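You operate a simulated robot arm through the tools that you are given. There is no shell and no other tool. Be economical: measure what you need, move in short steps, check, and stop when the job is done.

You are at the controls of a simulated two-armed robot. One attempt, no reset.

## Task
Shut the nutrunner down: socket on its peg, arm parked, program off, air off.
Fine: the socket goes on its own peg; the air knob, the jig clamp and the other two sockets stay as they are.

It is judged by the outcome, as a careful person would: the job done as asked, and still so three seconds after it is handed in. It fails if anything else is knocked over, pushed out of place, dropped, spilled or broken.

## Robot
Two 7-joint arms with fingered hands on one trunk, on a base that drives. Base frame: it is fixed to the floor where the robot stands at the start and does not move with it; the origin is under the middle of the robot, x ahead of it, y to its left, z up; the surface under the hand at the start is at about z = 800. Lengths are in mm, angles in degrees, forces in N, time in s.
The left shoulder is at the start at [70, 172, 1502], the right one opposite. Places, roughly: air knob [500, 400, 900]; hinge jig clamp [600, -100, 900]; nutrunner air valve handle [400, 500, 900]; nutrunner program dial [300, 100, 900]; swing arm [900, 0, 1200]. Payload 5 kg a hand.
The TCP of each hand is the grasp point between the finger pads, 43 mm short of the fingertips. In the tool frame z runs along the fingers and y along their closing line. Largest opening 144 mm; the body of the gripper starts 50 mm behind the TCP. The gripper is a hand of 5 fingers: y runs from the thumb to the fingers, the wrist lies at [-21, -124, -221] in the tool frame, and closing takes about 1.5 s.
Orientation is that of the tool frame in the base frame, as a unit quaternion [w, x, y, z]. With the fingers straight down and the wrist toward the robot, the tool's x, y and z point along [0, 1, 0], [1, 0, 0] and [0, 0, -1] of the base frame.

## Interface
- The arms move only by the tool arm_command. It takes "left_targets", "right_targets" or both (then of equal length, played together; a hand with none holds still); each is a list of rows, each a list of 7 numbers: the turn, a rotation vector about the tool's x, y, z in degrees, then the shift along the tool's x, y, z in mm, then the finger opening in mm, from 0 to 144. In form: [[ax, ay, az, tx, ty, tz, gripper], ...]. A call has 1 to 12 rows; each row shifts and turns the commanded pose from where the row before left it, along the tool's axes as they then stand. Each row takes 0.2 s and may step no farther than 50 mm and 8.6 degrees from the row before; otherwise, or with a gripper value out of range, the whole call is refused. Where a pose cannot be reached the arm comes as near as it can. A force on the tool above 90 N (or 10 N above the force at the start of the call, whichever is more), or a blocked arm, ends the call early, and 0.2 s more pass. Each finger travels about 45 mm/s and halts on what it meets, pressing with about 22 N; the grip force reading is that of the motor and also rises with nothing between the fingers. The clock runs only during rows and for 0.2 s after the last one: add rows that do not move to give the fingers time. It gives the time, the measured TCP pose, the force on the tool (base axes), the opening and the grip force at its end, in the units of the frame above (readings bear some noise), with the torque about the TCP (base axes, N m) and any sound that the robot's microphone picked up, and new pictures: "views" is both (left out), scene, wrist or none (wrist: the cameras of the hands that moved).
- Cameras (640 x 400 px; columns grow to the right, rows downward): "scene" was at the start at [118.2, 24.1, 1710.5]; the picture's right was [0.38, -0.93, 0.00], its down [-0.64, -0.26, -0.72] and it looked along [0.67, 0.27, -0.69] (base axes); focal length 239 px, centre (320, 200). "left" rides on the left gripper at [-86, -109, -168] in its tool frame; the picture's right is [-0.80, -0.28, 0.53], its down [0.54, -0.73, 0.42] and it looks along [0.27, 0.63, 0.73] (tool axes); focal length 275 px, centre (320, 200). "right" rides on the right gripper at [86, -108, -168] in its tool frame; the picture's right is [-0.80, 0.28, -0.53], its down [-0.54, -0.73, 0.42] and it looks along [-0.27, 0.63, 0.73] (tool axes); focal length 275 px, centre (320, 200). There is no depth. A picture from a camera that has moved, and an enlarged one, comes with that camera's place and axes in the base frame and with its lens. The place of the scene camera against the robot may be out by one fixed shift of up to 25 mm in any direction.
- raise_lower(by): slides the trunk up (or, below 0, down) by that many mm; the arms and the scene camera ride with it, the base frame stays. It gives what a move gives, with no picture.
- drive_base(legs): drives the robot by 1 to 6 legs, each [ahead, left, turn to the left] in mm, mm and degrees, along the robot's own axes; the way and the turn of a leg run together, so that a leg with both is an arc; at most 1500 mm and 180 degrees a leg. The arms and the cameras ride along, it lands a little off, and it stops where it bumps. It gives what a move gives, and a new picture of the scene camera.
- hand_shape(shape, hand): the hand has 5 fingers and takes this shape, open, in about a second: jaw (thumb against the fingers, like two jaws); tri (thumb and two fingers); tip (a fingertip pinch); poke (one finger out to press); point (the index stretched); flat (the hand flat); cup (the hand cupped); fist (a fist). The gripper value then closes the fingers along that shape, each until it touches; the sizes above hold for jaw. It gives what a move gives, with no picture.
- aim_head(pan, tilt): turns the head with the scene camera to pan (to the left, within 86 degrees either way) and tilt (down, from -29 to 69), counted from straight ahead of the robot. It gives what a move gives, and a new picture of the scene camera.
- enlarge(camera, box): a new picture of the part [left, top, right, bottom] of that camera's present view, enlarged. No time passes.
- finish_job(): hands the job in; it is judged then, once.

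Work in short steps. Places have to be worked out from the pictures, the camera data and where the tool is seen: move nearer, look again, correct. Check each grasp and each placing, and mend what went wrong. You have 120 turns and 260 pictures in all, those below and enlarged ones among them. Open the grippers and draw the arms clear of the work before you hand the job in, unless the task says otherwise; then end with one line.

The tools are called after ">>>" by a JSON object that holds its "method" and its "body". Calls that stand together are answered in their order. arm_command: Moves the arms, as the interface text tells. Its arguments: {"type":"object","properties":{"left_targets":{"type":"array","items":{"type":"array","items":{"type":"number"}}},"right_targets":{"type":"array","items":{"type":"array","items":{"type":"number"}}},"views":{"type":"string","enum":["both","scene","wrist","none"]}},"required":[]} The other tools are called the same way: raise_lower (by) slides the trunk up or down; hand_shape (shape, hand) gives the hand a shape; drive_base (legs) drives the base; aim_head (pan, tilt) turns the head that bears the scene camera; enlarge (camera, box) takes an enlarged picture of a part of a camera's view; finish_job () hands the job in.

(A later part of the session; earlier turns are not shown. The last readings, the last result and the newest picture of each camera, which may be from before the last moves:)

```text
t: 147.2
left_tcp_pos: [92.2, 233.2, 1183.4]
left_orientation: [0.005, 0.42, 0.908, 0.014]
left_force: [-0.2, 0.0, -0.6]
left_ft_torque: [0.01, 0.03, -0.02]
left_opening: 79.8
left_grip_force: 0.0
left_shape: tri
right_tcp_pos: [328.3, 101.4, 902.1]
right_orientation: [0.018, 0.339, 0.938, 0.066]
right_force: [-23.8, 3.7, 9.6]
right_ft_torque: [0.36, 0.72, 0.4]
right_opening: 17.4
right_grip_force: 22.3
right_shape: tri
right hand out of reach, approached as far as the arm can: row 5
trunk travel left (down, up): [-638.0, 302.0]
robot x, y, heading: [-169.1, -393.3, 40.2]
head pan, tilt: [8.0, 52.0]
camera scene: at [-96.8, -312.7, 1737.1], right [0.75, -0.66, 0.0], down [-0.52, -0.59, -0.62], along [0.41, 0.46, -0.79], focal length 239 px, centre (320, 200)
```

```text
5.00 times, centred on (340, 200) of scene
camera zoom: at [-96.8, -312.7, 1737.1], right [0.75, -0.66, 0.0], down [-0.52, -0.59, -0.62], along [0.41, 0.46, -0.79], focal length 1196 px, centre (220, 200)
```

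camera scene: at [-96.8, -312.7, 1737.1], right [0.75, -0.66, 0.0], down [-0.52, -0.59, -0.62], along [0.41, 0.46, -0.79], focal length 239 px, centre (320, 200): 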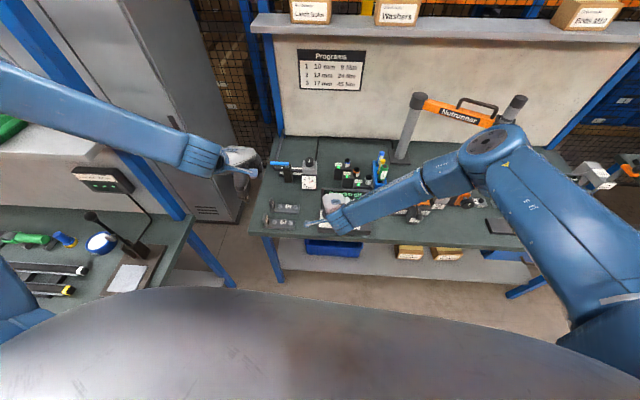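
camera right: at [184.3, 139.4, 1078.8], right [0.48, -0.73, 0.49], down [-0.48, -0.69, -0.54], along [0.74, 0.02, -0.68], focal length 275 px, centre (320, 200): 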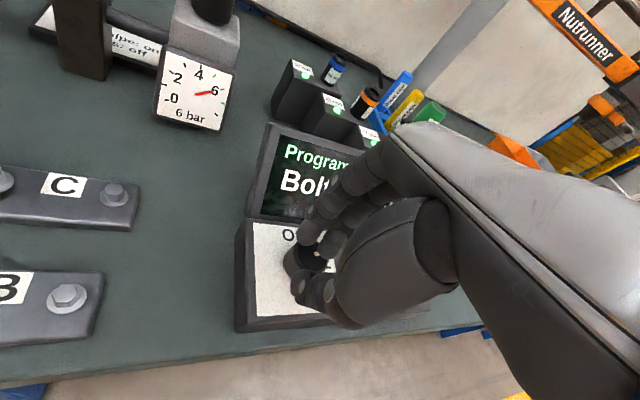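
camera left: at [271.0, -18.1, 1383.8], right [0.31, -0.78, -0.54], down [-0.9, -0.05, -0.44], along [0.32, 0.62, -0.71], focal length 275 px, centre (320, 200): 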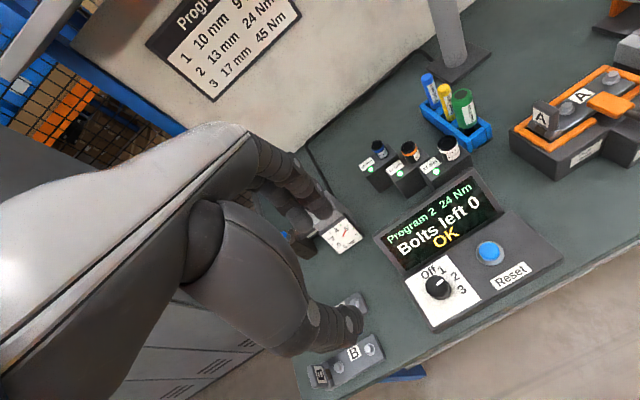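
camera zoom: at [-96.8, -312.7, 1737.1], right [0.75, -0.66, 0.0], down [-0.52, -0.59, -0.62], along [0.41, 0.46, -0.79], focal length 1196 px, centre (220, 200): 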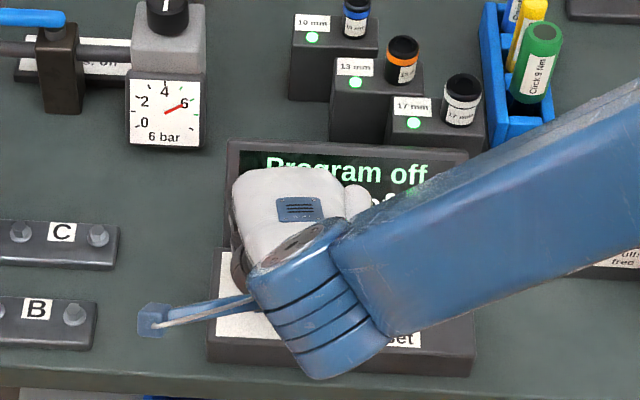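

The screen reads "Program off". I open the hand carefully, lift straight up and check the pointer.

>>> {"method": "arm_command", "body": {"right_targets": [[0, 0, 0, 0, 0, 0, 20], [0, 0, 0, 0, 0, 0, 35], [0, 0, 0, 0, 0, 0, 50], [0, 0, 0, 0, 0, 0, 60], [0, 0, 0, 0, 0, -10, 60], [0, 0, 0, 0, 0, -30, 60], [0, 0, 0, 0, 0, -40, 60], [0, 0, 0, 0, -20, -40, 60], [0, 0, 0, -30, -30, 0, 60], [0, 0, 0, -30, -30, 0, 60], [0, 0, 0, -30, -30, 0, 60]], "views": "none"}}

>>> {"method": "enlarge", "body": {"camera": "scene", "box": [290, 160, 390, 240]}}

>>> {"method": "enlarge", "body": {"camera": "right", "box": [0, 0, 640, 400]}}

```text
t: 149.6
left_tcp_pos: [93.9, 234.0, 1180.9]
left_orientation: [0.004, 0.419, 0.908, 0.012]
left_force: [-0.4, -0.2, 0.3]
left_ft_torque: [-0.01, -0.01, 0.01]
left_opening: 80.0
left_grip_force: 0.1
left_shape: tri
right_tcp_pos: [313.2, -33.4, 1017.1]
right_orientation: [0.024, 0.346, 0.936, 0.055]
right_force: [0.5, -0.5, 0.0]
right_ft_torque: [-0.03, 0.0, -0.01]
right_opening: 59.9
right_grip_force: 0.1
right_shape: tri
right hand out of reach, approached as far as the arm can: row 10, 11
trunk travel left (down, up): [-638.0, 302.0]
robot x, y, heading: [-171.9, -393.3, 40.4]
head pan, tilt: [8.0, 52.0]
```

```text
5.00 times, centred on (340, 200) of scene
camera zoom: at [-92.7, -311.1, 1736.8], right [0.75, -0.66, 0.0], down [-0.52, -0.59, -0.62], along [0.41, 0.46, -0.79], focal length 1196 px, centre (220, 200)
```

zoom: 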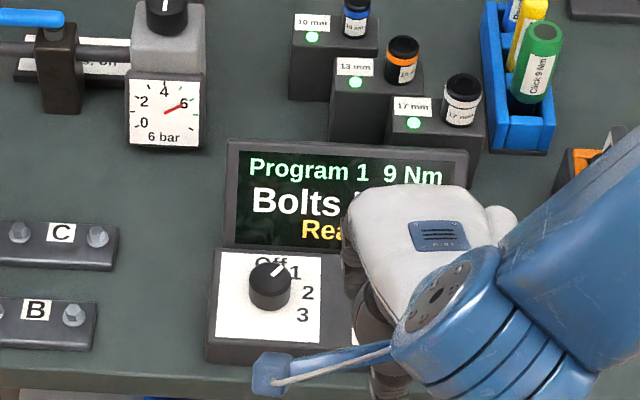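

```text
1.00 times, centred on (320, 200) of right (not enlarged: the box is as wide or as high as the picture)
camera zoom: at [164.6, -74.1, 1168.6], right [0.74, -0.35, 0.57], down [-0.02, -0.86, -0.5], along [0.67, 0.36, -0.65], focal length 275 px, centre (320, 200)
```

zoom: 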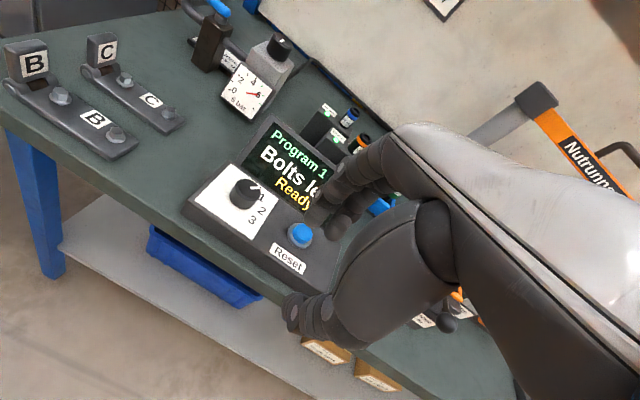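

It slipped back to "1" on release, one step short. I go back over the knob for a second bite.

>>> {"method": "arm_command", "body": {"right_targets": [[0, 0, 0, 20.5, 28.5, 0, 60], [0, 0, 0, 20.5, 28.5, 0, 60], [0, 0, 0, 20.5, 28.5, 0, 60], [0, 0, 0, 20.5, 28.5, 0, 60], [0, 0, 8, 0, 0, 0, 60], [0, 0, 8, 0, 0, 0, 60]], "views": "wrist"}}

>>> {"method": "enlarge", "body": {"camera": "right", "box": [160, 200, 400, 400]}}

```text
t: 151.0
left_tcp_pos: [96.0, 233.0, 1182.1]
left_orientation: [0.004, 0.421, 0.907, 0.013]
left_force: [0.0, 0.6, -0.8]
left_ft_torque: [0.01, 0.02, -0.01]
left_opening: 79.9
left_grip_force: 0.1
left_shape: tri
right_tcp_pos: [326.3, 105.6, 1035.5]
right_orientation: [0.009, 0.468, 0.881, 0.068]
right_force: [-0.1, -0.2, -0.4]
right_ft_torque: [0.02, 0.05, -0.02]
right_opening: 60.0
right_grip_force: 0.0
right_shape: tri
trunk travel left (down, up): [-638.0, 302.0]
robot x, y, heading: [-170.8, -396.2, 40.3]
head pan, tilt: [8.0, 52.0]
camera right: at [174.4, 98.6, 1190.6], right [0.64, -0.56, 0.53], down [-0.26, -0.8, -0.54], along [0.72, 0.21, -0.66], focal length 275 px, centre (320, 200)
```

right: 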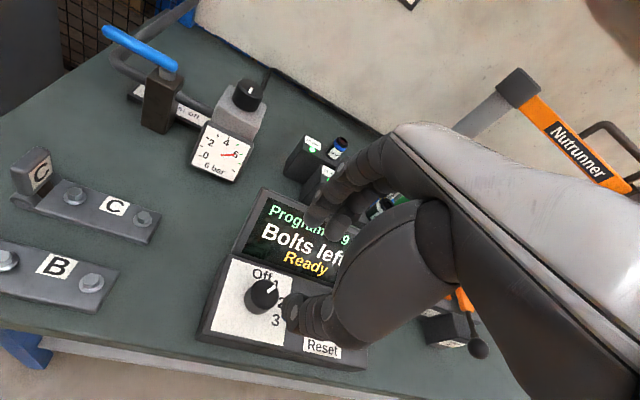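

```text
2.00 times, centred on (280, 300) of right
camera zoom: at [174.4, 98.6, 1190.6], right [0.64, -0.56, 0.53], down [-0.26, -0.8, -0.54], along [0.72, 0.21, -0.66], focal length 551 px, centre (400, 0)
```

zoom: 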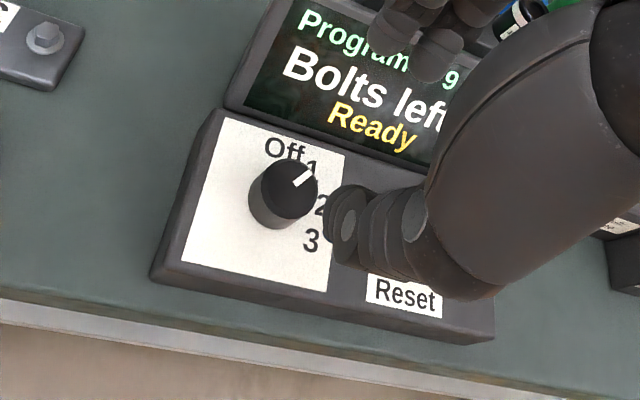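

I descend to z≈904 with the fingers at 60 mm, compensating the lean, and look.

>>> {"method": "arm_command", "body": {"right_targets": [[0, 0, 0, -1.3, -3.4, 26.5, 60], [0, 0, 0, -1.3, -3.4, 26.5, 60], [0, 0, 0, -1.3, -3.4, 26.5, 60], [0, 0, 0, -1.3, -3.4, 26.5, 60], [0, 0, 0, -1.3, -3.4, 26, 60]], "views": "none"}}

>>> {"method": "enlarge", "body": {"camera": "right", "box": [180, 180, 380, 340]}}

```text
t: 152.2
left_tcp_pos: [95.1, 234.3, 1181.7]
left_orientation: [0.004, 0.419, 0.908, 0.013]
left_force: [-0.1, -0.9, 0.0]
left_ft_torque: [-0.01, 0.03, -0.01]
left_opening: 80.2
left_grip_force: 0.0
left_shape: tri
right_tcp_pos: [325.6, 106.4, 902.4]
right_orientation: [0.009, 0.468, 0.881, 0.07]
right_force: [1.6, -1.0, 5.7]
right_ft_torque: [0.06, -0.29, -0.04]
right_opening: 60.6
right_grip_force: 0.1
right_shape: tri
trunk travel left (down, up): [-638.0, 302.0]
robot x, y, heading: [-170.4, -395.5, 40.4]
head pan, tilt: [8.0, 52.0]
```

```text
2.50 times, centred on (280, 260) of right
camera zoom: at [174.6, 98.2, 1057.9], right [0.64, -0.56, 0.53], down [-0.26, -0.8, -0.54], along [0.73, 0.21, -0.66], focal length 688 px, centre (420, 50)
```

zoom: 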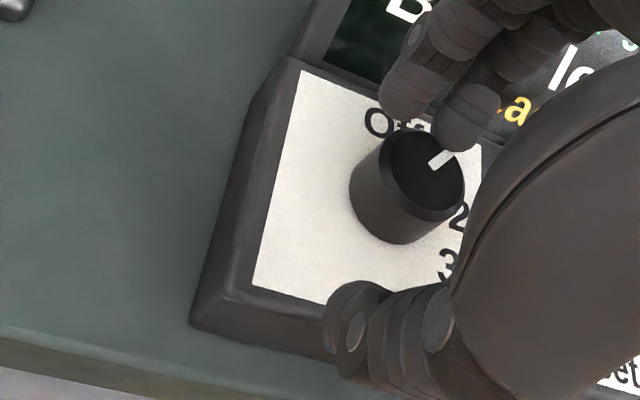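

Well placed. I close on the knob and turn counter-clockwise 56°.

>>> {"method": "arm_command", "body": {"right_targets": [[0, 0, 0, 0, 0, -2, 45], [0, 0, 0, 0, 0, 0, 35], [0, 0, 0, 0, 0, 0, 25], [0, 0, 0, 0, 0, 0, 15], [0, 0, 0, 0, 0, 0, 5], [0, 0, 0, 0, 0, 0, 5], [0, 0, 0, 0, 0, 0, 5]], "views": "none"}}

>>> {"method": "arm_command", "body": {"right_targets": [[0, 0, -8, -2.1, 0.2, 0, 5], [0, 0, -8, -2.1, 0.2, 0, 5], [0, 0, -8, -2.1, 0.2, 0, 5], [0, 0, -8, -2.1, 0.2, 0, 5], [0, 0, -8, -2.1, 0.2, 0, 5], [0, 0, -8, -2.1, 0.2, 0, 5], [0, 0, -8, -2.1, 0.2, 0, 5]], "views": "none"}}

>>> {"method": "enlarge", "body": {"camera": "scene", "box": [290, 160, 390, 240]}}

>>> {"method": "enlarge", "body": {"camera": "right", "box": [180, 180, 380, 340]}}

```text
t: 153.8
left_tcp_pos: [95.4, 233.1, 1182.0]
left_orientation: [0.004, 0.419, 0.908, 0.012]
left_force: [-0.9, -1.0, -0.7]
left_ft_torque: [-0.02, 0.03, 0.02]
left_opening: 80.4
left_grip_force: 0.1
left_shape: tri
right_tcp_pos: [325.1, 106.8, 908.0]
right_orientation: [0.009, 0.466, 0.882, 0.072]
right_force: [17.2, 14.2, 33.0]
right_ft_torque: [0.98, -1.68, 0.19]
right_opening: 11.2
right_grip_force: 0.0
right_shape: tri
trunk travel left (down, up): [-638.0, 302.0]
robot x, y, heading: [-169.5, -391.9, 40.5]
head pan, tilt: [8.0, 52.0]
```

```text
t: 155.4
left_tcp_pos: [93.8, 233.3, 1181.5]
left_orientation: [0.004, 0.419, 0.908, 0.013]
left_force: [0.7, -0.2, 0.2]
left_ft_torque: [0.05, 0.02, 0.02]
left_opening: 80.3
left_grip_force: 0.1
left_shape: tri
right_tcp_pos: [328.6, 103.0, 906.4]
right_orientation: [0.021, 0.306, 0.95, 0.066]
right_force: [2.1, 21.7, 28.1]
right_ft_torque: [1.56, -0.86, 0.42]
right_opening: 10.2
right_grip_force: 0.0
right_shape: tri
right hand out of reach, approached as far as the arm can: row 3, 4, 5, 6, 7
trunk travel left (down, up): [-638.0, 302.0]
robot x, y, heading: [-173.1, -392.7, 40.1]
head pan, tilt: [8.0, 52.0]
```

```text
5.00 times, centred on (340, 200) of scene
camera zoom: at [-93.5, -311.6, 1737.0], right [0.75, -0.67, 0.0], down [-0.52, -0.59, -0.62], along [0.41, 0.46, -0.79], focal length 1196 px, centre (220, 200)
```

zoom: 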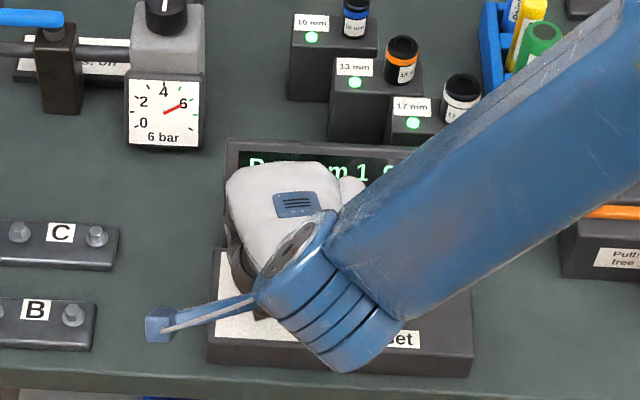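

```text
2.50 times, centred on (280, 260) of right
camera zoom: at [181.8, 47.7, 1056.0], right [0.77, -0.3, 0.57], down [0.05, -0.85, -0.52], along [0.64, 0.43, -0.64], focal length 688 px, centre (420, 50)
```

zoom: 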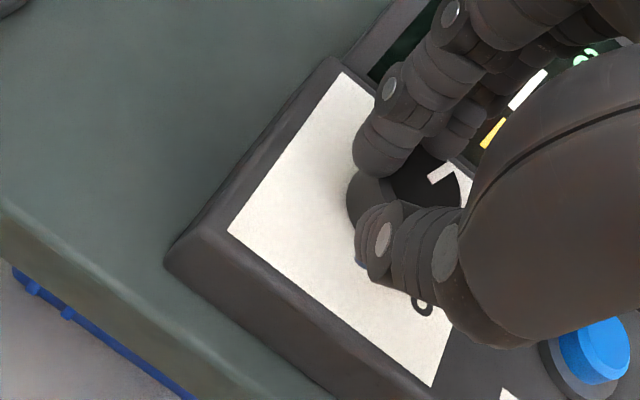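

The wrist ran out of yaw with a weak grip. I open, lift, and take a fresh bite starting much further clockwise.

>>> {"method": "arm_command", "body": {"right_targets": [[0, 0, 0, 0, 0, 0, 30], [0, 0, 0, 0, 0, -5, 50], [0, 0, 0, 0, -5, -25, 60], [0, 0, 0, 0, -5, -40, 60], [0, 0, 8, 0, 0, -20, 60], [0, 0, 8, 0, 0, 0, 60], [0, 0, 8, 0, 0, 0, 60], [0, 0, 8, 0, 0, 0, 60], [0, 0, 8, 0, 0, 0, 60], [0, 0, 8, 0, 0, 0, 60], [0, 0, 8, 0, 0, 0, 60], [0, 0, 8, 0, 0, 0, 60]], "views": "wrist"}}

>>> {"method": "enlarge", "body": {"camera": "scene", "box": [290, 160, 390, 240]}}

```text
t: 158.0
left_tcp_pos: [94.5, 234.4, 1180.7]
left_orientation: [0.004, 0.419, 0.908, 0.012]
left_force: [0.3, 1.2, -0.8]
left_ft_torque: [0.0, 0.03, 0.0]
left_opening: 80.1
left_grip_force: 0.1
left_shape: tri
right_tcp_pos: [314.5, 83.0, 990.3]
right_orientation: [-0.016, 0.764, 0.641, 0.066]
right_force: [-0.5, 0.2, 1.0]
right_ft_torque: [-0.02, 0.0, 0.01]
right_opening: 59.8
right_grip_force: 0.0
right_shape: tri
trunk travel left (down, up): [-638.0, 302.0]
robot x, y, heading: [-169.3, -392.4, 40.2]
head pan, tilt: [8.0, 52.0]
camera right: at [210.5, 168.8, 1159.6], right [0.1, -0.89, 0.45], down [-0.77, -0.36, -0.53], along [0.63, -0.29, -0.72], focal length 275 px, centre (320, 200)
```

right: 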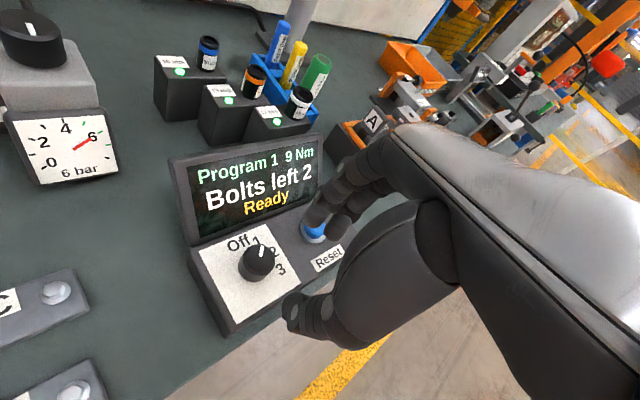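

```text
5.00 times, centred on (340, 200) of scene
camera zoom: at [-91.8, -310.5, 1736.8], right [0.75, -0.67, 0.0], down [-0.52, -0.59, -0.62], along [0.41, 0.46, -0.79], focal length 1196 px, centre (220, 200)
```

zoom: 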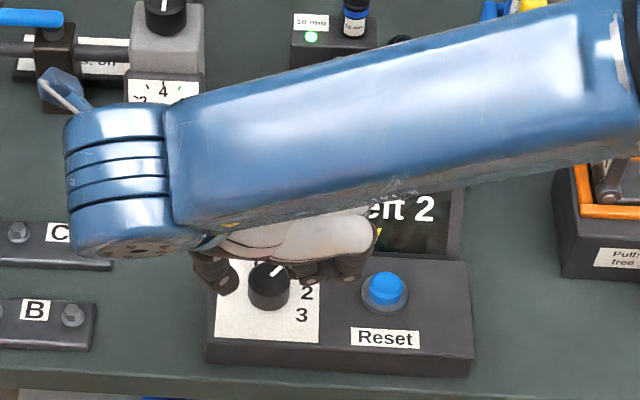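

The hand can now start 50° clockwise of neutral. I shift over the knob and descend to z≈904.

>>> {"method": "arm_command", "body": {"right_targets": [[0, 0, 0, 18, 1.2, 0, 60], [0, 0, 0, 18, 1.2, 0, 60], [0, 0, 0, -2.6, -1.3, 21.5, 60], [0, 0, 0, -2.6, -1.3, 21.5, 60], [0, 0, 0, -2.6, -1.3, 21.5, 60], [0, 0, 0, -2.6, -1.3, 20, 60]], "views": "none"}}

>>> {"method": "enlarge", "body": {"camera": "right", "box": [180, 180, 380, 340]}}

```text
t: 159.4
left_tcp_pos: [94.6, 234.3, 1181.8]
left_orientation: [0.004, 0.42, 0.908, 0.013]
left_force: [0.5, 0.0, -0.8]
left_ft_torque: [0.03, 0.01, -0.01]
left_opening: 80.1
left_grip_force: 0.0
left_shape: tri
right_tcp_pos: [325.0, 118.3, 910.3]
right_orientation: [-0.017, 0.764, 0.642, 0.067]
right_force: [0.7, 0.7, -0.9]
right_ft_torque: [-0.03, -0.04, 0.0]
right_opening: 60.2
right_grip_force: 0.1
right_shape: tri
trunk travel left (down, up): [-638.0, 302.0]
robot x, y, heading: [-167.8, -392.7, 40.3]
head pan, tilt: [8.0, 52.0]
```

```text
2.50 times, centred on (280, 260) of right
camera zoom: at [221.0, 203.0, 1079.2], right [0.1, -0.89, 0.45], down [-0.77, -0.36, -0.53], along [0.63, -0.29, -0.72], focal length 688 px, centre (420, 50)
```

zoom: 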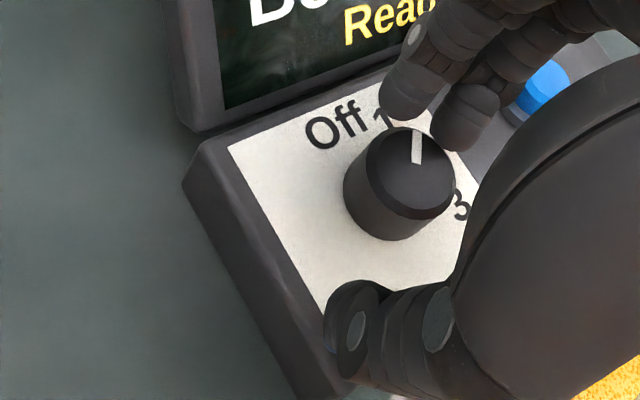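

Good placement. I lower 10 mm, close, and check the grip.

>>> {"method": "arm_command", "body": {"right_targets": [[0, 0, 0, -1.2, -0.6, 11, 58], [0, 0, 0, 0, 0, 0, 45], [0, 0, 0, 0, 0, 0, 35], [0, 0, 0, 0, 0, 0, 25], [0, 0, 0, 0, 0, 0, 15], [0, 0, 0, 0, 0, 0, 5], [0, 0, 0, 0, 0, 0, 5], [0, 0, 0, 0, 0, 0, 5]], "views": "none"}}

>>> {"method": "enlarge", "body": {"camera": "right", "box": [180, 180, 380, 340]}}

```text
t: 161.2
left_tcp_pos: [92.4, 237.2, 1179.9]
left_orientation: [0.004, 0.418, 0.908, 0.011]
left_force: [-0.4, -0.8, 0.0]
left_ft_torque: [0.02, 0.01, -0.01]
left_opening: 79.9
left_grip_force: 0.1
left_shape: tri
right_tcp_pos: [320.2, 122.9, 896.6]
right_orientation: [-0.019, 0.762, 0.644, 0.064]
right_force: [4.3, 27.8, 2.3]
right_ft_torque: [0.85, -0.25, 0.68]
right_opening: 17.2
right_grip_force: 22.6
right_shape: tri
trunk travel left (down, up): [-638.0, 302.0]
robot x, y, heading: [-173.1, -393.1, 40.2]
head pan, tilt: [8.0, 52.0]
```

```text
2.50 times, centred on (280, 260) of right
camera zoom: at [215.9, 207.5, 1066.6], right [0.11, -0.89, 0.45], down [-0.77, -0.36, -0.53], along [0.63, -0.28, -0.72], focal length 688 px, centre (420, 50)
```

zoom: 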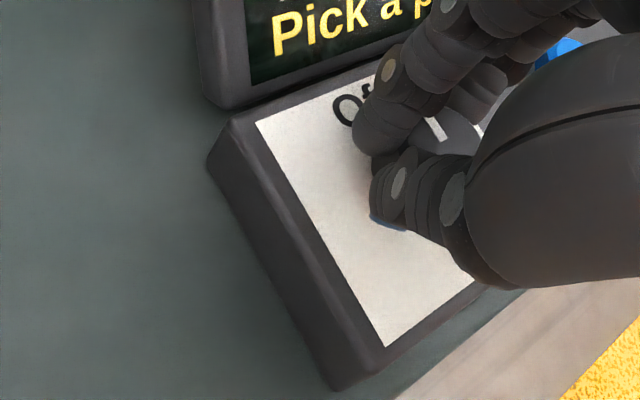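

Strong grip (22 N), and closing itself already moved the dial ("Pick a program"). I turn further counter-clockwise to seat it at Off.

>>> {"method": "arm_command", "body": {"right_targets": [[0, 0, -8, -2.1, 0.2, 0, 5], [0, 0, -8, -2.1, 0.2, 0, 5], [0, 0, -8, -2.1, 0.2, 0, 5], [0, 0, -8, -2.1, 0.2, 0, 5], [0, 0, -8, -2.1, 0.2, 0, 5], [0, 0, 0, 0, 0, 0, 5]], "views": "none"}}

>>> {"method": "enlarge", "body": {"camera": "right", "box": [160, 120, 400, 320]}}

```text
t: 162.6
left_tcp_pos: [94.2, 236.2, 1179.6]
left_orientation: [0.004, 0.419, 0.908, 0.012]
left_force: [0.0, 0.0, -0.5]
left_ft_torque: [-0.01, 0.01, -0.01]
left_opening: 80.0
left_grip_force: 0.1
left_shape: tri
right_tcp_pos: [325.0, 109.5, 896.9]
right_orientation: [0.008, 0.496, 0.866, 0.067]
right_force: [-13.6, 21.0, -5.7]
right_ft_torque: [0.53, 0.41, 0.33]
right_opening: 13.0
right_grip_force: 21.7
right_shape: tri
trunk travel left (down, up): [-638.0, 302.0]
robot x, y, heading: [-168.6, -396.5, 40.4]
head pan, tilt: [8.0, 52.0]
```

```text
2.00 times, centred on (280, 220) of right
camera zoom: at [175.8, 111.6, 1053.3], right [0.6, -0.6, 0.52], down [-0.31, -0.78, -0.54], along [0.73, 0.16, -0.66], focal length 551 px, centre (400, 160)
```

zoom: 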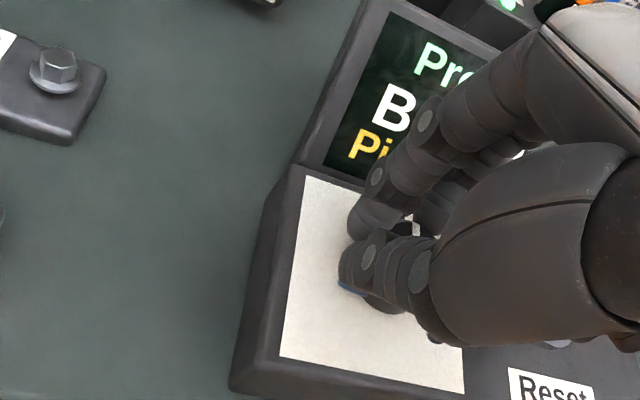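

Still showing the Off state. I relieve the side force a little and then open slowly and lift.

>>> {"method": "arm_command", "body": {"right_targets": [[0, 0, -4, 2, 0, 0, 5], [0, 0, 0, 2.5, 0, 0, 10], [0, 0, 0, 0, 0, 0, 16], [0, 0, 0, 0, 0, 0, 22], [0, 0, 0, 0, 0, 0, 30], [0, 0, 0, 0, 0, 0, 45], [0, 0, 0, 0, 0, 0, 60], [0, 0, 0, 0, 0, 0, 60], [0, 0, 0, 0, 0, -15, 60], [0, 0, 0, 0, -3, -40, 60], [0, 0, 0, 0, -3, -45, 60]], "views": "wrist"}}

>>> {"method": "enlarge", "body": {"camera": "right", "box": [160, 160, 400, 360]}}

```text
t: 165.0
left_tcp_pos: [95.3, 232.9, 1181.2]
left_orientation: [0.004, 0.42, 0.908, 0.013]
left_force: [-0.1, -0.4, -0.6]
left_ft_torque: [0.02, 0.01, -0.02]
left_opening: 80.1
left_grip_force: 0.0
left_shape: tri
right_tcp_pos: [312.4, 98.8, 996.7]
right_orientation: [0.009, 0.467, 0.882, 0.068]
right_force: [0.2, -0.2, 0.1]
right_ft_torque: [0.02, 0.0, 0.03]
right_opening: 59.7
right_grip_force: 0.1
right_shape: tri
trunk travel left (down, up): [-638.0, 302.0]
robot x, y, heading: [-170.0, -390.1, 40.2]
head pan, tilt: [8.0, 52.0]
camera right: at [161.3, 90.5, 1151.7], right [0.64, -0.56, 0.53], down [-0.26, -0.8, -0.54], along [0.72, 0.21, -0.66], focal length 275 px, centre (320, 200)
```

right: 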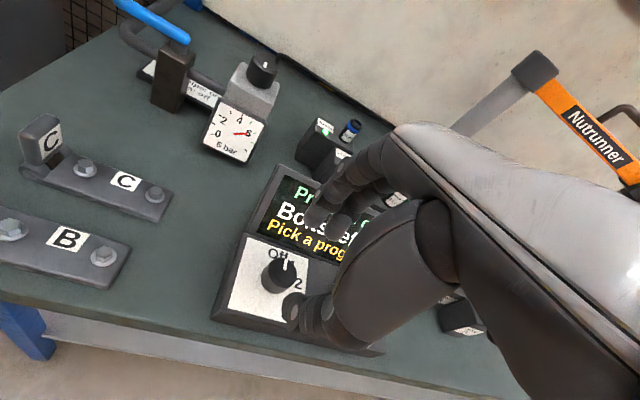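

```text
2.00 times, centred on (280, 260) of right
camera zoom: at [161.3, 90.5, 1151.7], right [0.64, -0.56, 0.53], down [-0.26, -0.8, -0.54], along [0.72, 0.21, -0.66], focal length 551 px, centre (400, 80)
```

zoom: 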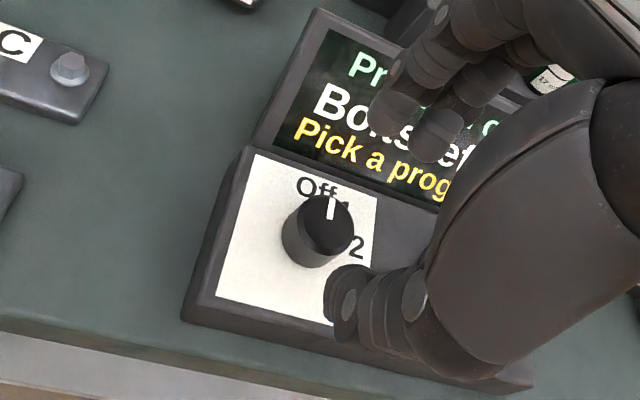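

The pointer stands at Off and the screen asks to pick a program. Now the air valve: I lift the right hand and study the handle.

>>> {"method": "arm_command", "body": {"right_targets": [[0, 0, 0, -10, -25, -35, 60], [0, 0, 0, -10, -25, -35, 30], [0, 0, 0, -10, -25, -35, 0]], "views": "none"}}

>>> {"method": "aim_head", "body": {"pan": 18, "tilt": 45}}

>>> {"method": "enlarge", "body": {"camera": "scene", "box": [270, 130, 400, 240]}}

>>> {"method": "enlarge", "body": {"camera": "right", "box": [80, 0, 340, 200]}}

```text
t: 165.8
left_tcp_pos: [94.1, 233.8, 1182.0]
left_orientation: [0.004, 0.42, 0.908, 0.012]
left_force: [0.0, 0.2, 0.1]
left_ft_torque: [0.0, 0.02, -0.04]
left_opening: 80.2
left_grip_force: 0.0
left_shape: tri
right_tcp_pos: [255.5, 21.0, 1091.4]
right_orientation: [0.009, 0.466, 0.882, 0.069]
right_force: [0.7, 0.4, 0.5]
right_ft_torque: [0.03, -0.04, -0.04]
right_opening: 9.3
right_grip_force: 0.1
right_shape: tri
trunk travel left (down, up): [-638.0, 302.0]
robot x, y, heading: [-169.4, -389.5, 40.3]
head pan, tilt: [8.0, 52.0]
```

```text
t: 166.5
left_tcp_pos: [95.0, 234.3, 1182.0]
left_orientation: [0.004, 0.419, 0.908, 0.013]
left_force: [0.1, 0.6, 0.3]
left_ft_torque: [-0.02, 0.0, -0.02]
left_opening: 79.9
left_grip_force: 0.1
left_shape: tri
right_tcp_pos: [255.5, 21.6, 1089.3]
right_orientation: [0.01, 0.467, 0.881, 0.068]
right_force: [-0.1, 0.0, 0.9]
right_ft_torque: [0.01, 0.0, 0.0]
right_opening: 0.2
right_grip_force: 21.5
right_shape: tri
trunk travel left (down, up): [-638.0, 302.0]
robot x, y, heading: [-172.0, -396.4, 40.4]
head pan, tilt: [18.0, 45.0]
camera scene: at [-99.0, -298.2, 1746.4], right [0.85, -0.53, 0.0], down [-0.37, -0.6, -0.71], along [0.37, 0.6, -0.71], focal length 239 px, centre (320, 200)
```

scene: 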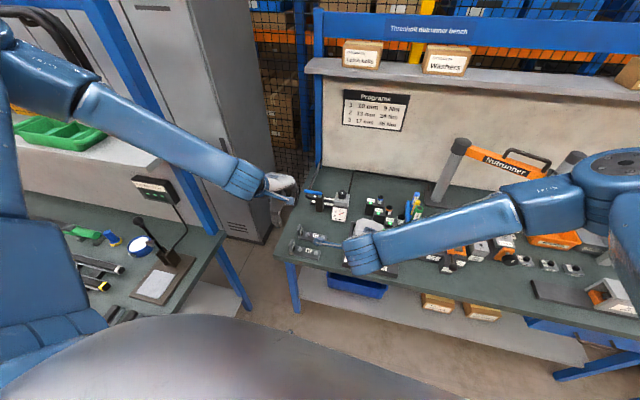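

```text
3.64 times, centred on (335, 185) of scene
camera zoom: at [-99.0, -298.2, 1746.4], right [0.85, -0.53, 0.0], down [-0.37, -0.6, -0.71], along [0.37, 0.6, -0.71], focal length 870 px, centre (266, 254)
```

zoom: 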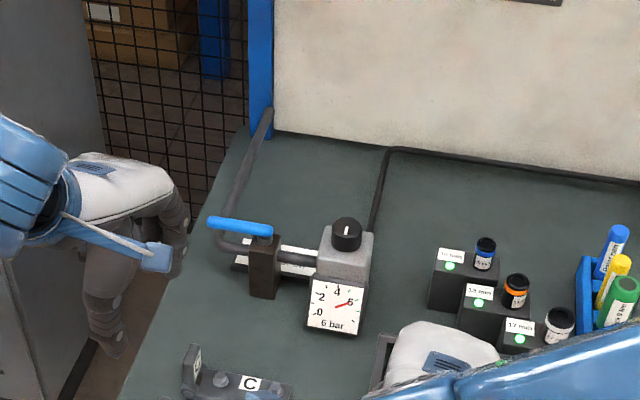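

```text
2.00 times, centred on (210, 100) of right
camera zoom: at [104.7, 14.2, 1244.8], right [0.64, -0.56, 0.53], down [-0.26, -0.8, -0.54], along [0.72, 0.21, -0.66], focal length 551 px, centre (540, 400)
```

zoom: 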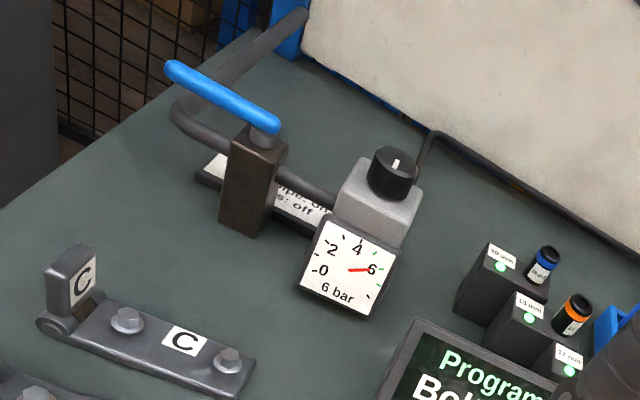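

The handle's pivot is near (335,402,955) with its tip near (290,468), along the pipe. The left hand can push the tip from the robot's side if the trunk is lower; I raise the right hand clear, lower the trunk 150 mm, and close the left fingers to a beak.

>>> {"method": "arm_command", "body": {"right_targets": [[0, 0, 0, -20, 0, -40, 0], [0, 0, 0, -20, 0, -40, 0], [0, 0, 0, -20, 0, -40, 0], [0, 0, 0, -20, 0, -40, 0], [0, 0, 0, -20, 0, 0, 0], [0, 0, 0, -20, 0, 0, 0]], "left_targets": [[0, 0, 0, 0, 0, 0, 40], [0, 0, 0, 0, 0, 0, 0], [0, 0, 0, 0, 0, 0, 0], [0, 0, 0, 0, 0, 0, 0], [0, 0, 0, 0, 0, 0, 0], [0, 0, 0, 0, 0, 0, 0]], "views": "none"}}

>>> {"method": "raise_lower", "body": {"by": -150}}

>>> {"method": "arm_command", "body": {"left_targets": [[0, 0, 0, 8, 35, 0, 0], [0, 0, 0, 8, 35, 0, 0], [0, 0, 0, 8, 35, 0, 0], [0, 0, 0, 8, 35, 0, 0]], "views": "wrist"}}

>>> {"method": "enlarge", "body": {"camera": "scene", "box": [240, 100, 400, 220]}}

```text
t: 167.9
left_tcp_pos: [95.5, 232.0, 1182.1]
left_orientation: [0.004, 0.419, 0.908, 0.013]
left_force: [0.2, -0.6, 0.0]
left_ft_torque: [0.02, 0.02, -0.01]
left_opening: 0.1
left_grip_force: 21.4
left_shape: tri
right_tcp_pos: [314.0, -99.6, 1242.5]
right_orientation: [0.009, 0.467, 0.881, 0.068]
right_force: [0.1, 0.4, 0.3]
right_ft_torque: [-0.01, 0.01, 0.01]
right_opening: 0.1
right_grip_force: 21.4
right_shape: tri
trunk travel left (down, up): [-638.0, 302.0]
robot x, y, heading: [-170.8, -391.9, 40.3]
head pan, tilt: [18.0, 45.0]
```

```text
t: 169.6
left_tcp_pos: [95.6, 233.8, 1032.0]
left_orientation: [0.004, 0.42, 0.908, 0.013]
left_force: [-1.0, 0.2, 0.2]
left_ft_torque: [-0.01, 0.01, 0.05]
left_opening: 0.1
left_grip_force: 22.4
left_shape: tri
right_tcp_pos: [312.4, -99.8, 1092.6]
right_orientation: [0.009, 0.467, 0.881, 0.069]
right_force: [-0.4, -1.3, -0.1]
right_ft_torque: [0.0, -0.02, -0.02]
right_opening: 0.0
right_grip_force: 22.5
right_shape: tri
trunk travel left (down, up): [-488.0, 452.0]
robot x, y, heading: [-168.4, -393.9, 40.4]
head pan, tilt: [18.0, 45.0]
```

```text
t: 170.6
left_tcp_pos: [182.3, 350.9, 1034.2]
left_orientation: [0.003, 0.419, 0.908, 0.012]
left_force: [0.6, 1.1, -1.0]
left_ft_torque: [0.01, -0.01, 0.02]
left_opening: 0.0
left_grip_force: 21.8
left_shape: tri
right_tcp_pos: [313.9, -97.5, 1091.1]
right_orientation: [0.009, 0.467, 0.882, 0.067]
right_force: [0.0, -0.5, -0.5]
right_ft_torque: [0.0, 0.03, -0.01]
right_opening: 0.0
right_grip_force: 22.7
right_shape: tri
trunk travel left (down, up): [-488.0, 452.0]
robot x, y, heading: [-171.3, -393.5, 40.2]
head pan, tilt: [18.0, 45.0]
camera left: at [154.6, 211.6, 1199.2], right [0.31, -0.78, -0.54], down [-0.9, -0.05, -0.44], along [0.32, 0.62, -0.72], focal length 275 px, centre (320, 200)
```

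left: 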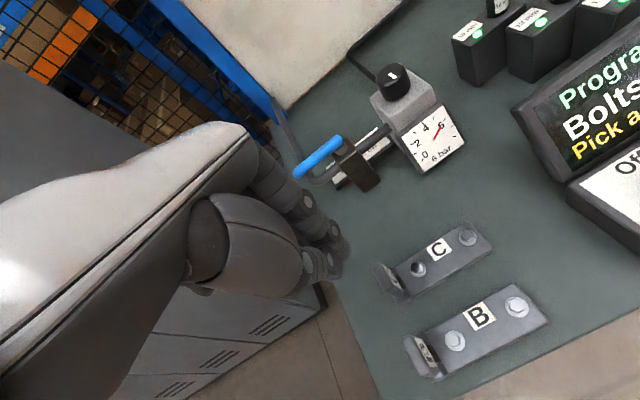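

```text
3.33 times, centred on (320, 160) of scene
camera zoom: at [-97.2, -297.3, 1596.2], right [0.85, -0.53, 0.0], down [-0.37, -0.6, -0.71], along [0.37, 0.6, -0.71], focal length 797 px, centre (320, 333)
```

zoom: 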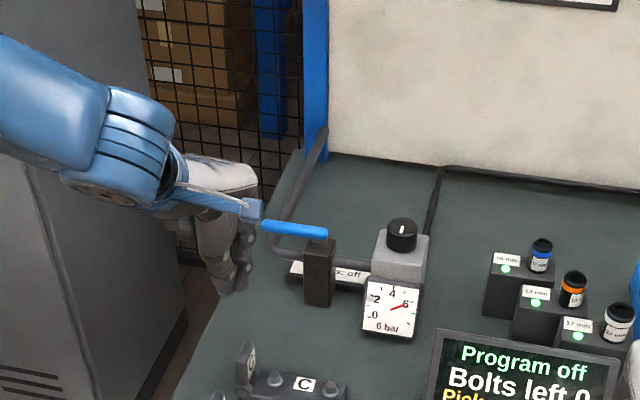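

"Program off" is confirmed. The left beak stands straight in front of the handle; I lower it 50 mm and move forward 80 mm.

>>> {"method": "arm_command", "body": {"left_targets": [[0, 0, 0, 0, 20, 20, 0], [0, 0, 0, 0, 20, 15, 0], [0, 0, 0, 0, 20, 15, 0], [0, 0, 0, 0, 20, 0, 0]], "views": "wrist"}}

>>> {"method": "enlarge", "body": {"camera": "scene", "box": [270, 130, 370, 210]}}

>>> {"method": "enlarge", "body": {"camera": "left", "box": [240, 120, 460, 300]}}

```text
t: 171.6
left_tcp_pos: [243.1, 400.8, 986.9]
left_orientation: [0.004, 0.42, 0.908, 0.013]
left_force: [0.5, 0.1, -0.1]
left_ft_torque: [-0.02, 0.02, 0.04]
left_opening: 0.2
left_grip_force: 21.9
left_shape: tri
right_tcp_pos: [313.0, -98.5, 1092.6]
right_orientation: [0.009, 0.467, 0.882, 0.068]
right_force: [0.0, 0.1, -0.6]
right_ft_torque: [-0.02, 0.05, -0.03]
right_opening: 0.0
right_grip_force: 22.0
right_shape: tri
trunk travel left (down, up): [-488.0, 452.0]
robot x, y, heading: [-172.0, -395.5, 40.6]
head pan, tilt: [18.0, 45.0]
camera left: at [215.3, 262.0, 1152.2], right [0.31, -0.78, -0.54], down [-0.9, -0.05, -0.44], along [0.32, 0.62, -0.71], focal length 275 px, centre (320, 200)
```

left: 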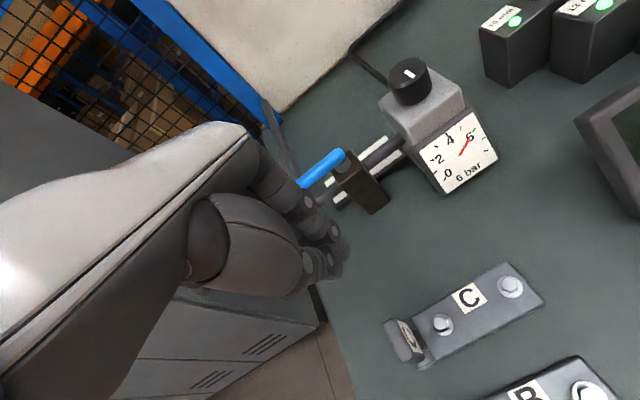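

```text
5.00 times, centred on (320, 170) of scene
camera zoom: at [-97.6, -298.5, 1596.3], right [0.85, -0.53, 0.0], down [-0.37, -0.6, -0.71], along [0.37, 0.6, -0.71], focal length 1196 px, centre (320, 350)
```

zoom: 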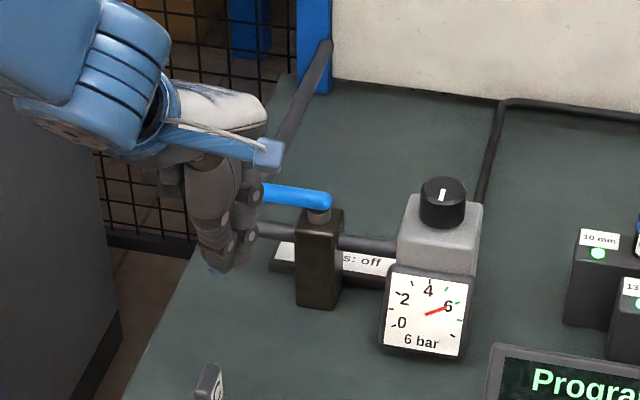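

```text
2.22 times, centred on (350, 210) of left
camera zoom: at [215.3, 262.0, 1152.2], right [0.31, -0.78, -0.54], down [-0.9, -0.05, -0.44], along [0.32, 0.62, -0.71], focal length 612 px, centre (253, 178)
```

zoom: 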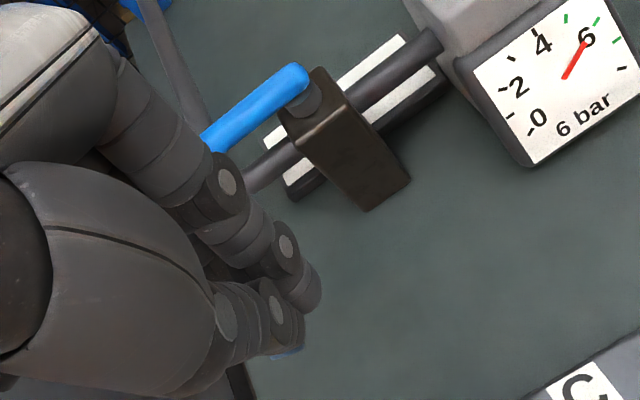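

The fingers stand on the robot side of the handle's outer half. I push forward gently in 8 mm rows and watch the force.

>>> {"method": "arm_command", "body": {"left_targets": [[0, 0, 0, 0, 8, 0, 0], [0, 0, 0, 0, 8, 0, 0], [0, 0, 0, 0, 8, 0, 0], [0, 0, 0, 0, 8, 0, 0]], "views": "none"}}

>>> {"method": "enlarge", "body": {"camera": "left", "box": [240, 120, 460, 300]}}

```text
t: 172.6
left_tcp_pos: [261.4, 419.6, 997.1]
left_orientation: [0.003, 0.419, 0.908, 0.013]
left_force: [-0.3, -0.4, 0.0]
left_ft_torque: [0.02, 0.0, -0.01]
left_opening: 0.0
left_grip_force: 21.8
left_shape: tri
left hand out of reach, approached as far as the arm can: row 3, 4
right_tcp_pos: [312.8, -98.9, 1091.7]
right_orientation: [0.009, 0.467, 0.881, 0.069]
right_force: [0.3, 0.1, -0.3]
right_ft_torque: [-0.03, 0.01, 0.05]
right_opening: 0.1
right_grip_force: 22.2
right_shape: tri
trunk travel left (down, up): [-488.0, 452.0]
robot x, y, heading: [-168.6, -395.6, 40.5]
head pan, tilt: [18.0, 45.0]
```

```text
2.22 times, centred on (350, 210) of left
camera zoom: at [232.5, 280.1, 1162.3], right [0.31, -0.78, -0.54], down [-0.9, -0.05, -0.44], along [0.32, 0.62, -0.71], focal length 612 px, centre (253, 178)
```

zoom: 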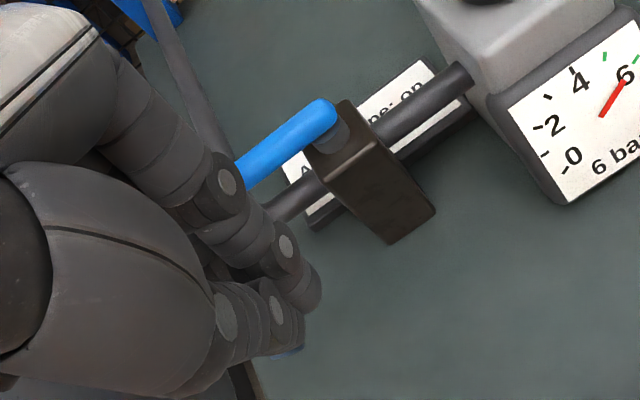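

The arm is at its reach limit with no contact yet. I lower the trunk 12 mm and use a small forward drive of the base to carry the beak into the handle.

>>> {"method": "raise_lower", "body": {"by": -12}}

>>> {"method": "drive_base", "body": {"legs": [[40, 0, 0]]}}

>>> {"method": "enlarge", "body": {"camera": "left", "box": [240, 120, 460, 300]}}

>>> {"method": "enlarge", "body": {"camera": "scene", "box": [270, 130, 370, 210]}}

```text
t: 173.2
left_tcp_pos: [260.8, 419.2, 985.5]
left_orientation: [0.003, 0.419, 0.908, 0.013]
left_force: [-0.4, -1.6, 0.2]
left_ft_torque: [-0.03, -0.02, 0.01]
left_opening: 0.0
left_grip_force: 22.3
left_shape: tri
right_tcp_pos: [313.2, -98.8, 1079.4]
right_orientation: [0.008, 0.467, 0.882, 0.068]
right_force: [1.1, 0.7, -1.1]
right_ft_torque: [-0.03, 0.0, 0.0]
right_opening: 0.0
right_grip_force: 21.6
right_shape: tri
trunk travel left (down, up): [-476.0, 464.0]
robot x, y, heading: [-172.5, -390.6, 40.2]
head pan, tilt: [18.0, 45.0]
```

```text
t: 174.1
left_tcp_pos: [286.1, 441.2, 991.8]
left_orientation: [0.005, 0.42, 0.907, 0.015]
left_force: [-0.7, -0.7, 1.6]
left_ft_torque: [0.08, -0.09, 0.02]
left_opening: 0.0
left_grip_force: 22.1
left_shape: tri
right_tcp_pos: [337.7, -78.5, 1084.1]
right_orientation: [0.011, 0.466, 0.882, 0.071]
right_force: [-1.9, 0.1, 0.5]
right_ft_torque: [0.08, -0.1, -0.01]
right_opening: 0.0
right_grip_force: 22.1
right_shape: tri
trunk travel left (down, up): [-476.0, 464.0]
robot x, y, heading: [-141.7, -371.3, 40.4]
head pan, tilt: [18.0, 45.0]
camera scene: at [-76.2, -279.6, 1585.6], right [0.85, -0.53, 0.0], down [-0.37, -0.6, -0.71], along [0.37, 0.6, -0.7], focal length 239 px, centre (320, 200)
```

scene: 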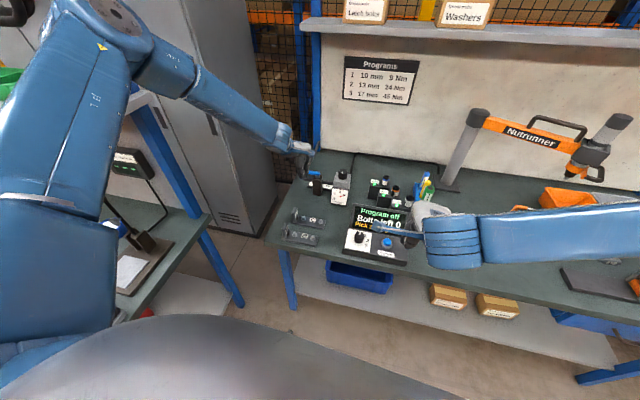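

```text
2.22 times, centred on (350, 210) of left
camera zoom: at [257.2, 300.8, 1155.9], right [0.31, -0.78, -0.55], down [-0.89, -0.05, -0.45], along [0.32, 0.63, -0.71], focal length 612 px, centre (253, 178)
```

zoom: 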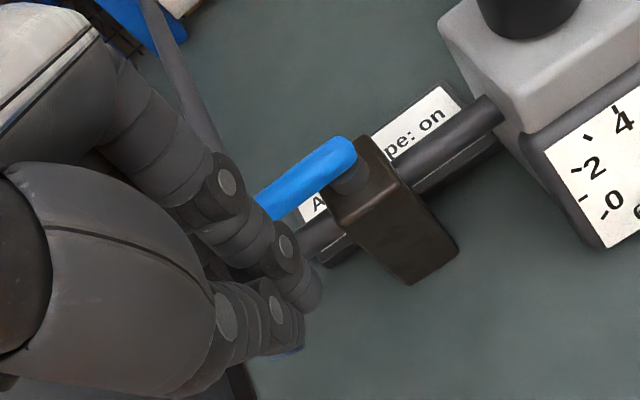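

```text
5.00 times, centred on (320, 170) of scene
camera zoom: at [-76.2, -279.6, 1585.6], right [0.85, -0.53, 0.0], down [-0.37, -0.6, -0.71], along [0.37, 0.6, -0.7], focal length 1196 px, centre (320, 350)
```

zoom: 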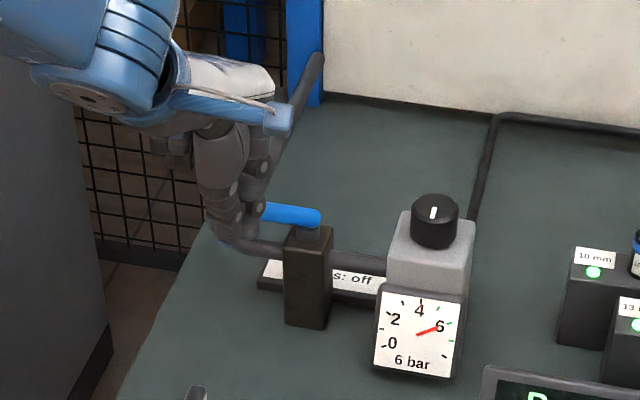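

Very close now. Another 35 mm forward.

>>> {"method": "drive_base", "body": {"legs": [[35, 0, 0]]}}

>>> {"method": "enlarge", "body": {"camera": "left", "box": [240, 120, 460, 300]}}

>>> {"method": "enlarge", "body": {"camera": "scene", "box": [270, 130, 370, 210]}}

```text
t: 175.0
left_tcp_pos: [313.6, 464.0, 990.0]
left_orientation: [0.005, 0.419, 0.908, 0.015]
left_force: [-0.7, -0.7, 0.6]
left_ft_torque: [0.07, -0.06, 0.0]
left_opening: 0.0
left_grip_force: 22.0
left_shape: tri
right_tcp_pos: [364.8, -54.9, 1083.1]
right_orientation: [0.009, 0.466, 0.882, 0.07]
right_force: [-0.8, -1.1, 0.9]
right_ft_torque: [0.03, -0.06, -0.04]
right_opening: 0.0
right_grip_force: 21.8
right_shape: tri
trunk travel left (down, up): [-476.0, 464.0]
robot x, y, heading: [-114.4, -346.7, 40.5]
head pan, tilt: [18.0, 45.0]
camera scene: at [-47.6, -254.9, 1585.2], right [0.85, -0.53, 0.0], down [-0.37, -0.6, -0.71], along [0.37, 0.6, -0.7], focal length 239 px, centre (320, 200)
```

scene: 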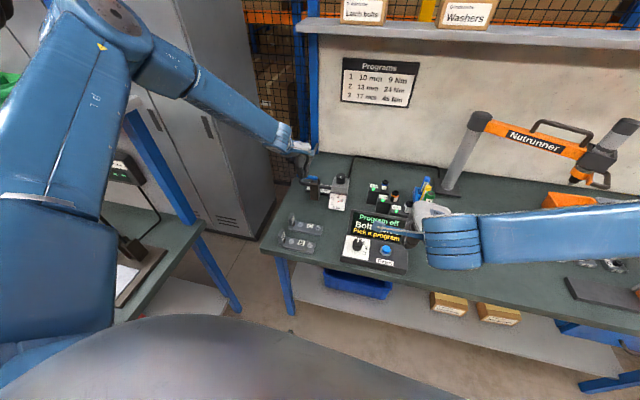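

```text
2.22 times, centred on (350, 210) of left
camera zoom: at [284.9, 325.1, 1154.5], right [0.31, -0.78, -0.54], down [-0.89, -0.05, -0.44], along [0.32, 0.63, -0.71], focal length 612 px, centre (253, 178)
```

zoom: 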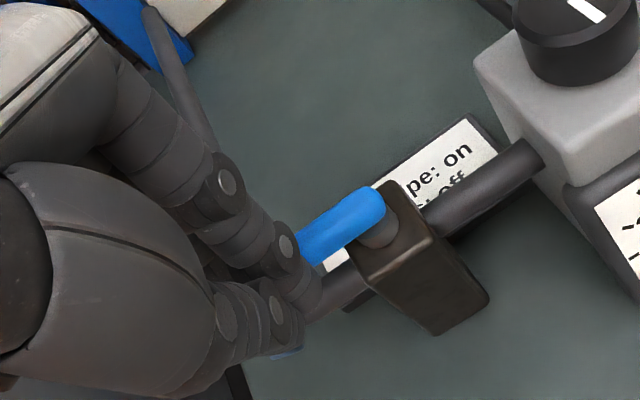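

```text
5.00 times, centred on (320, 170) of scene
camera zoom: at [-47.6, -254.9, 1585.2], right [0.85, -0.53, 0.0], down [-0.37, -0.6, -0.71], along [0.37, 0.6, -0.7], focal length 1196 px, centre (320, 350)
```

zoom: 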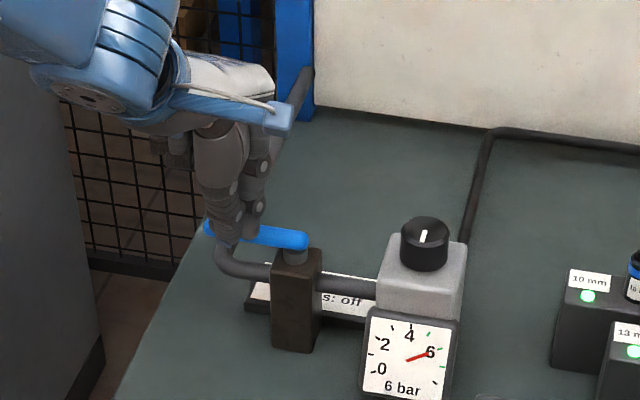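

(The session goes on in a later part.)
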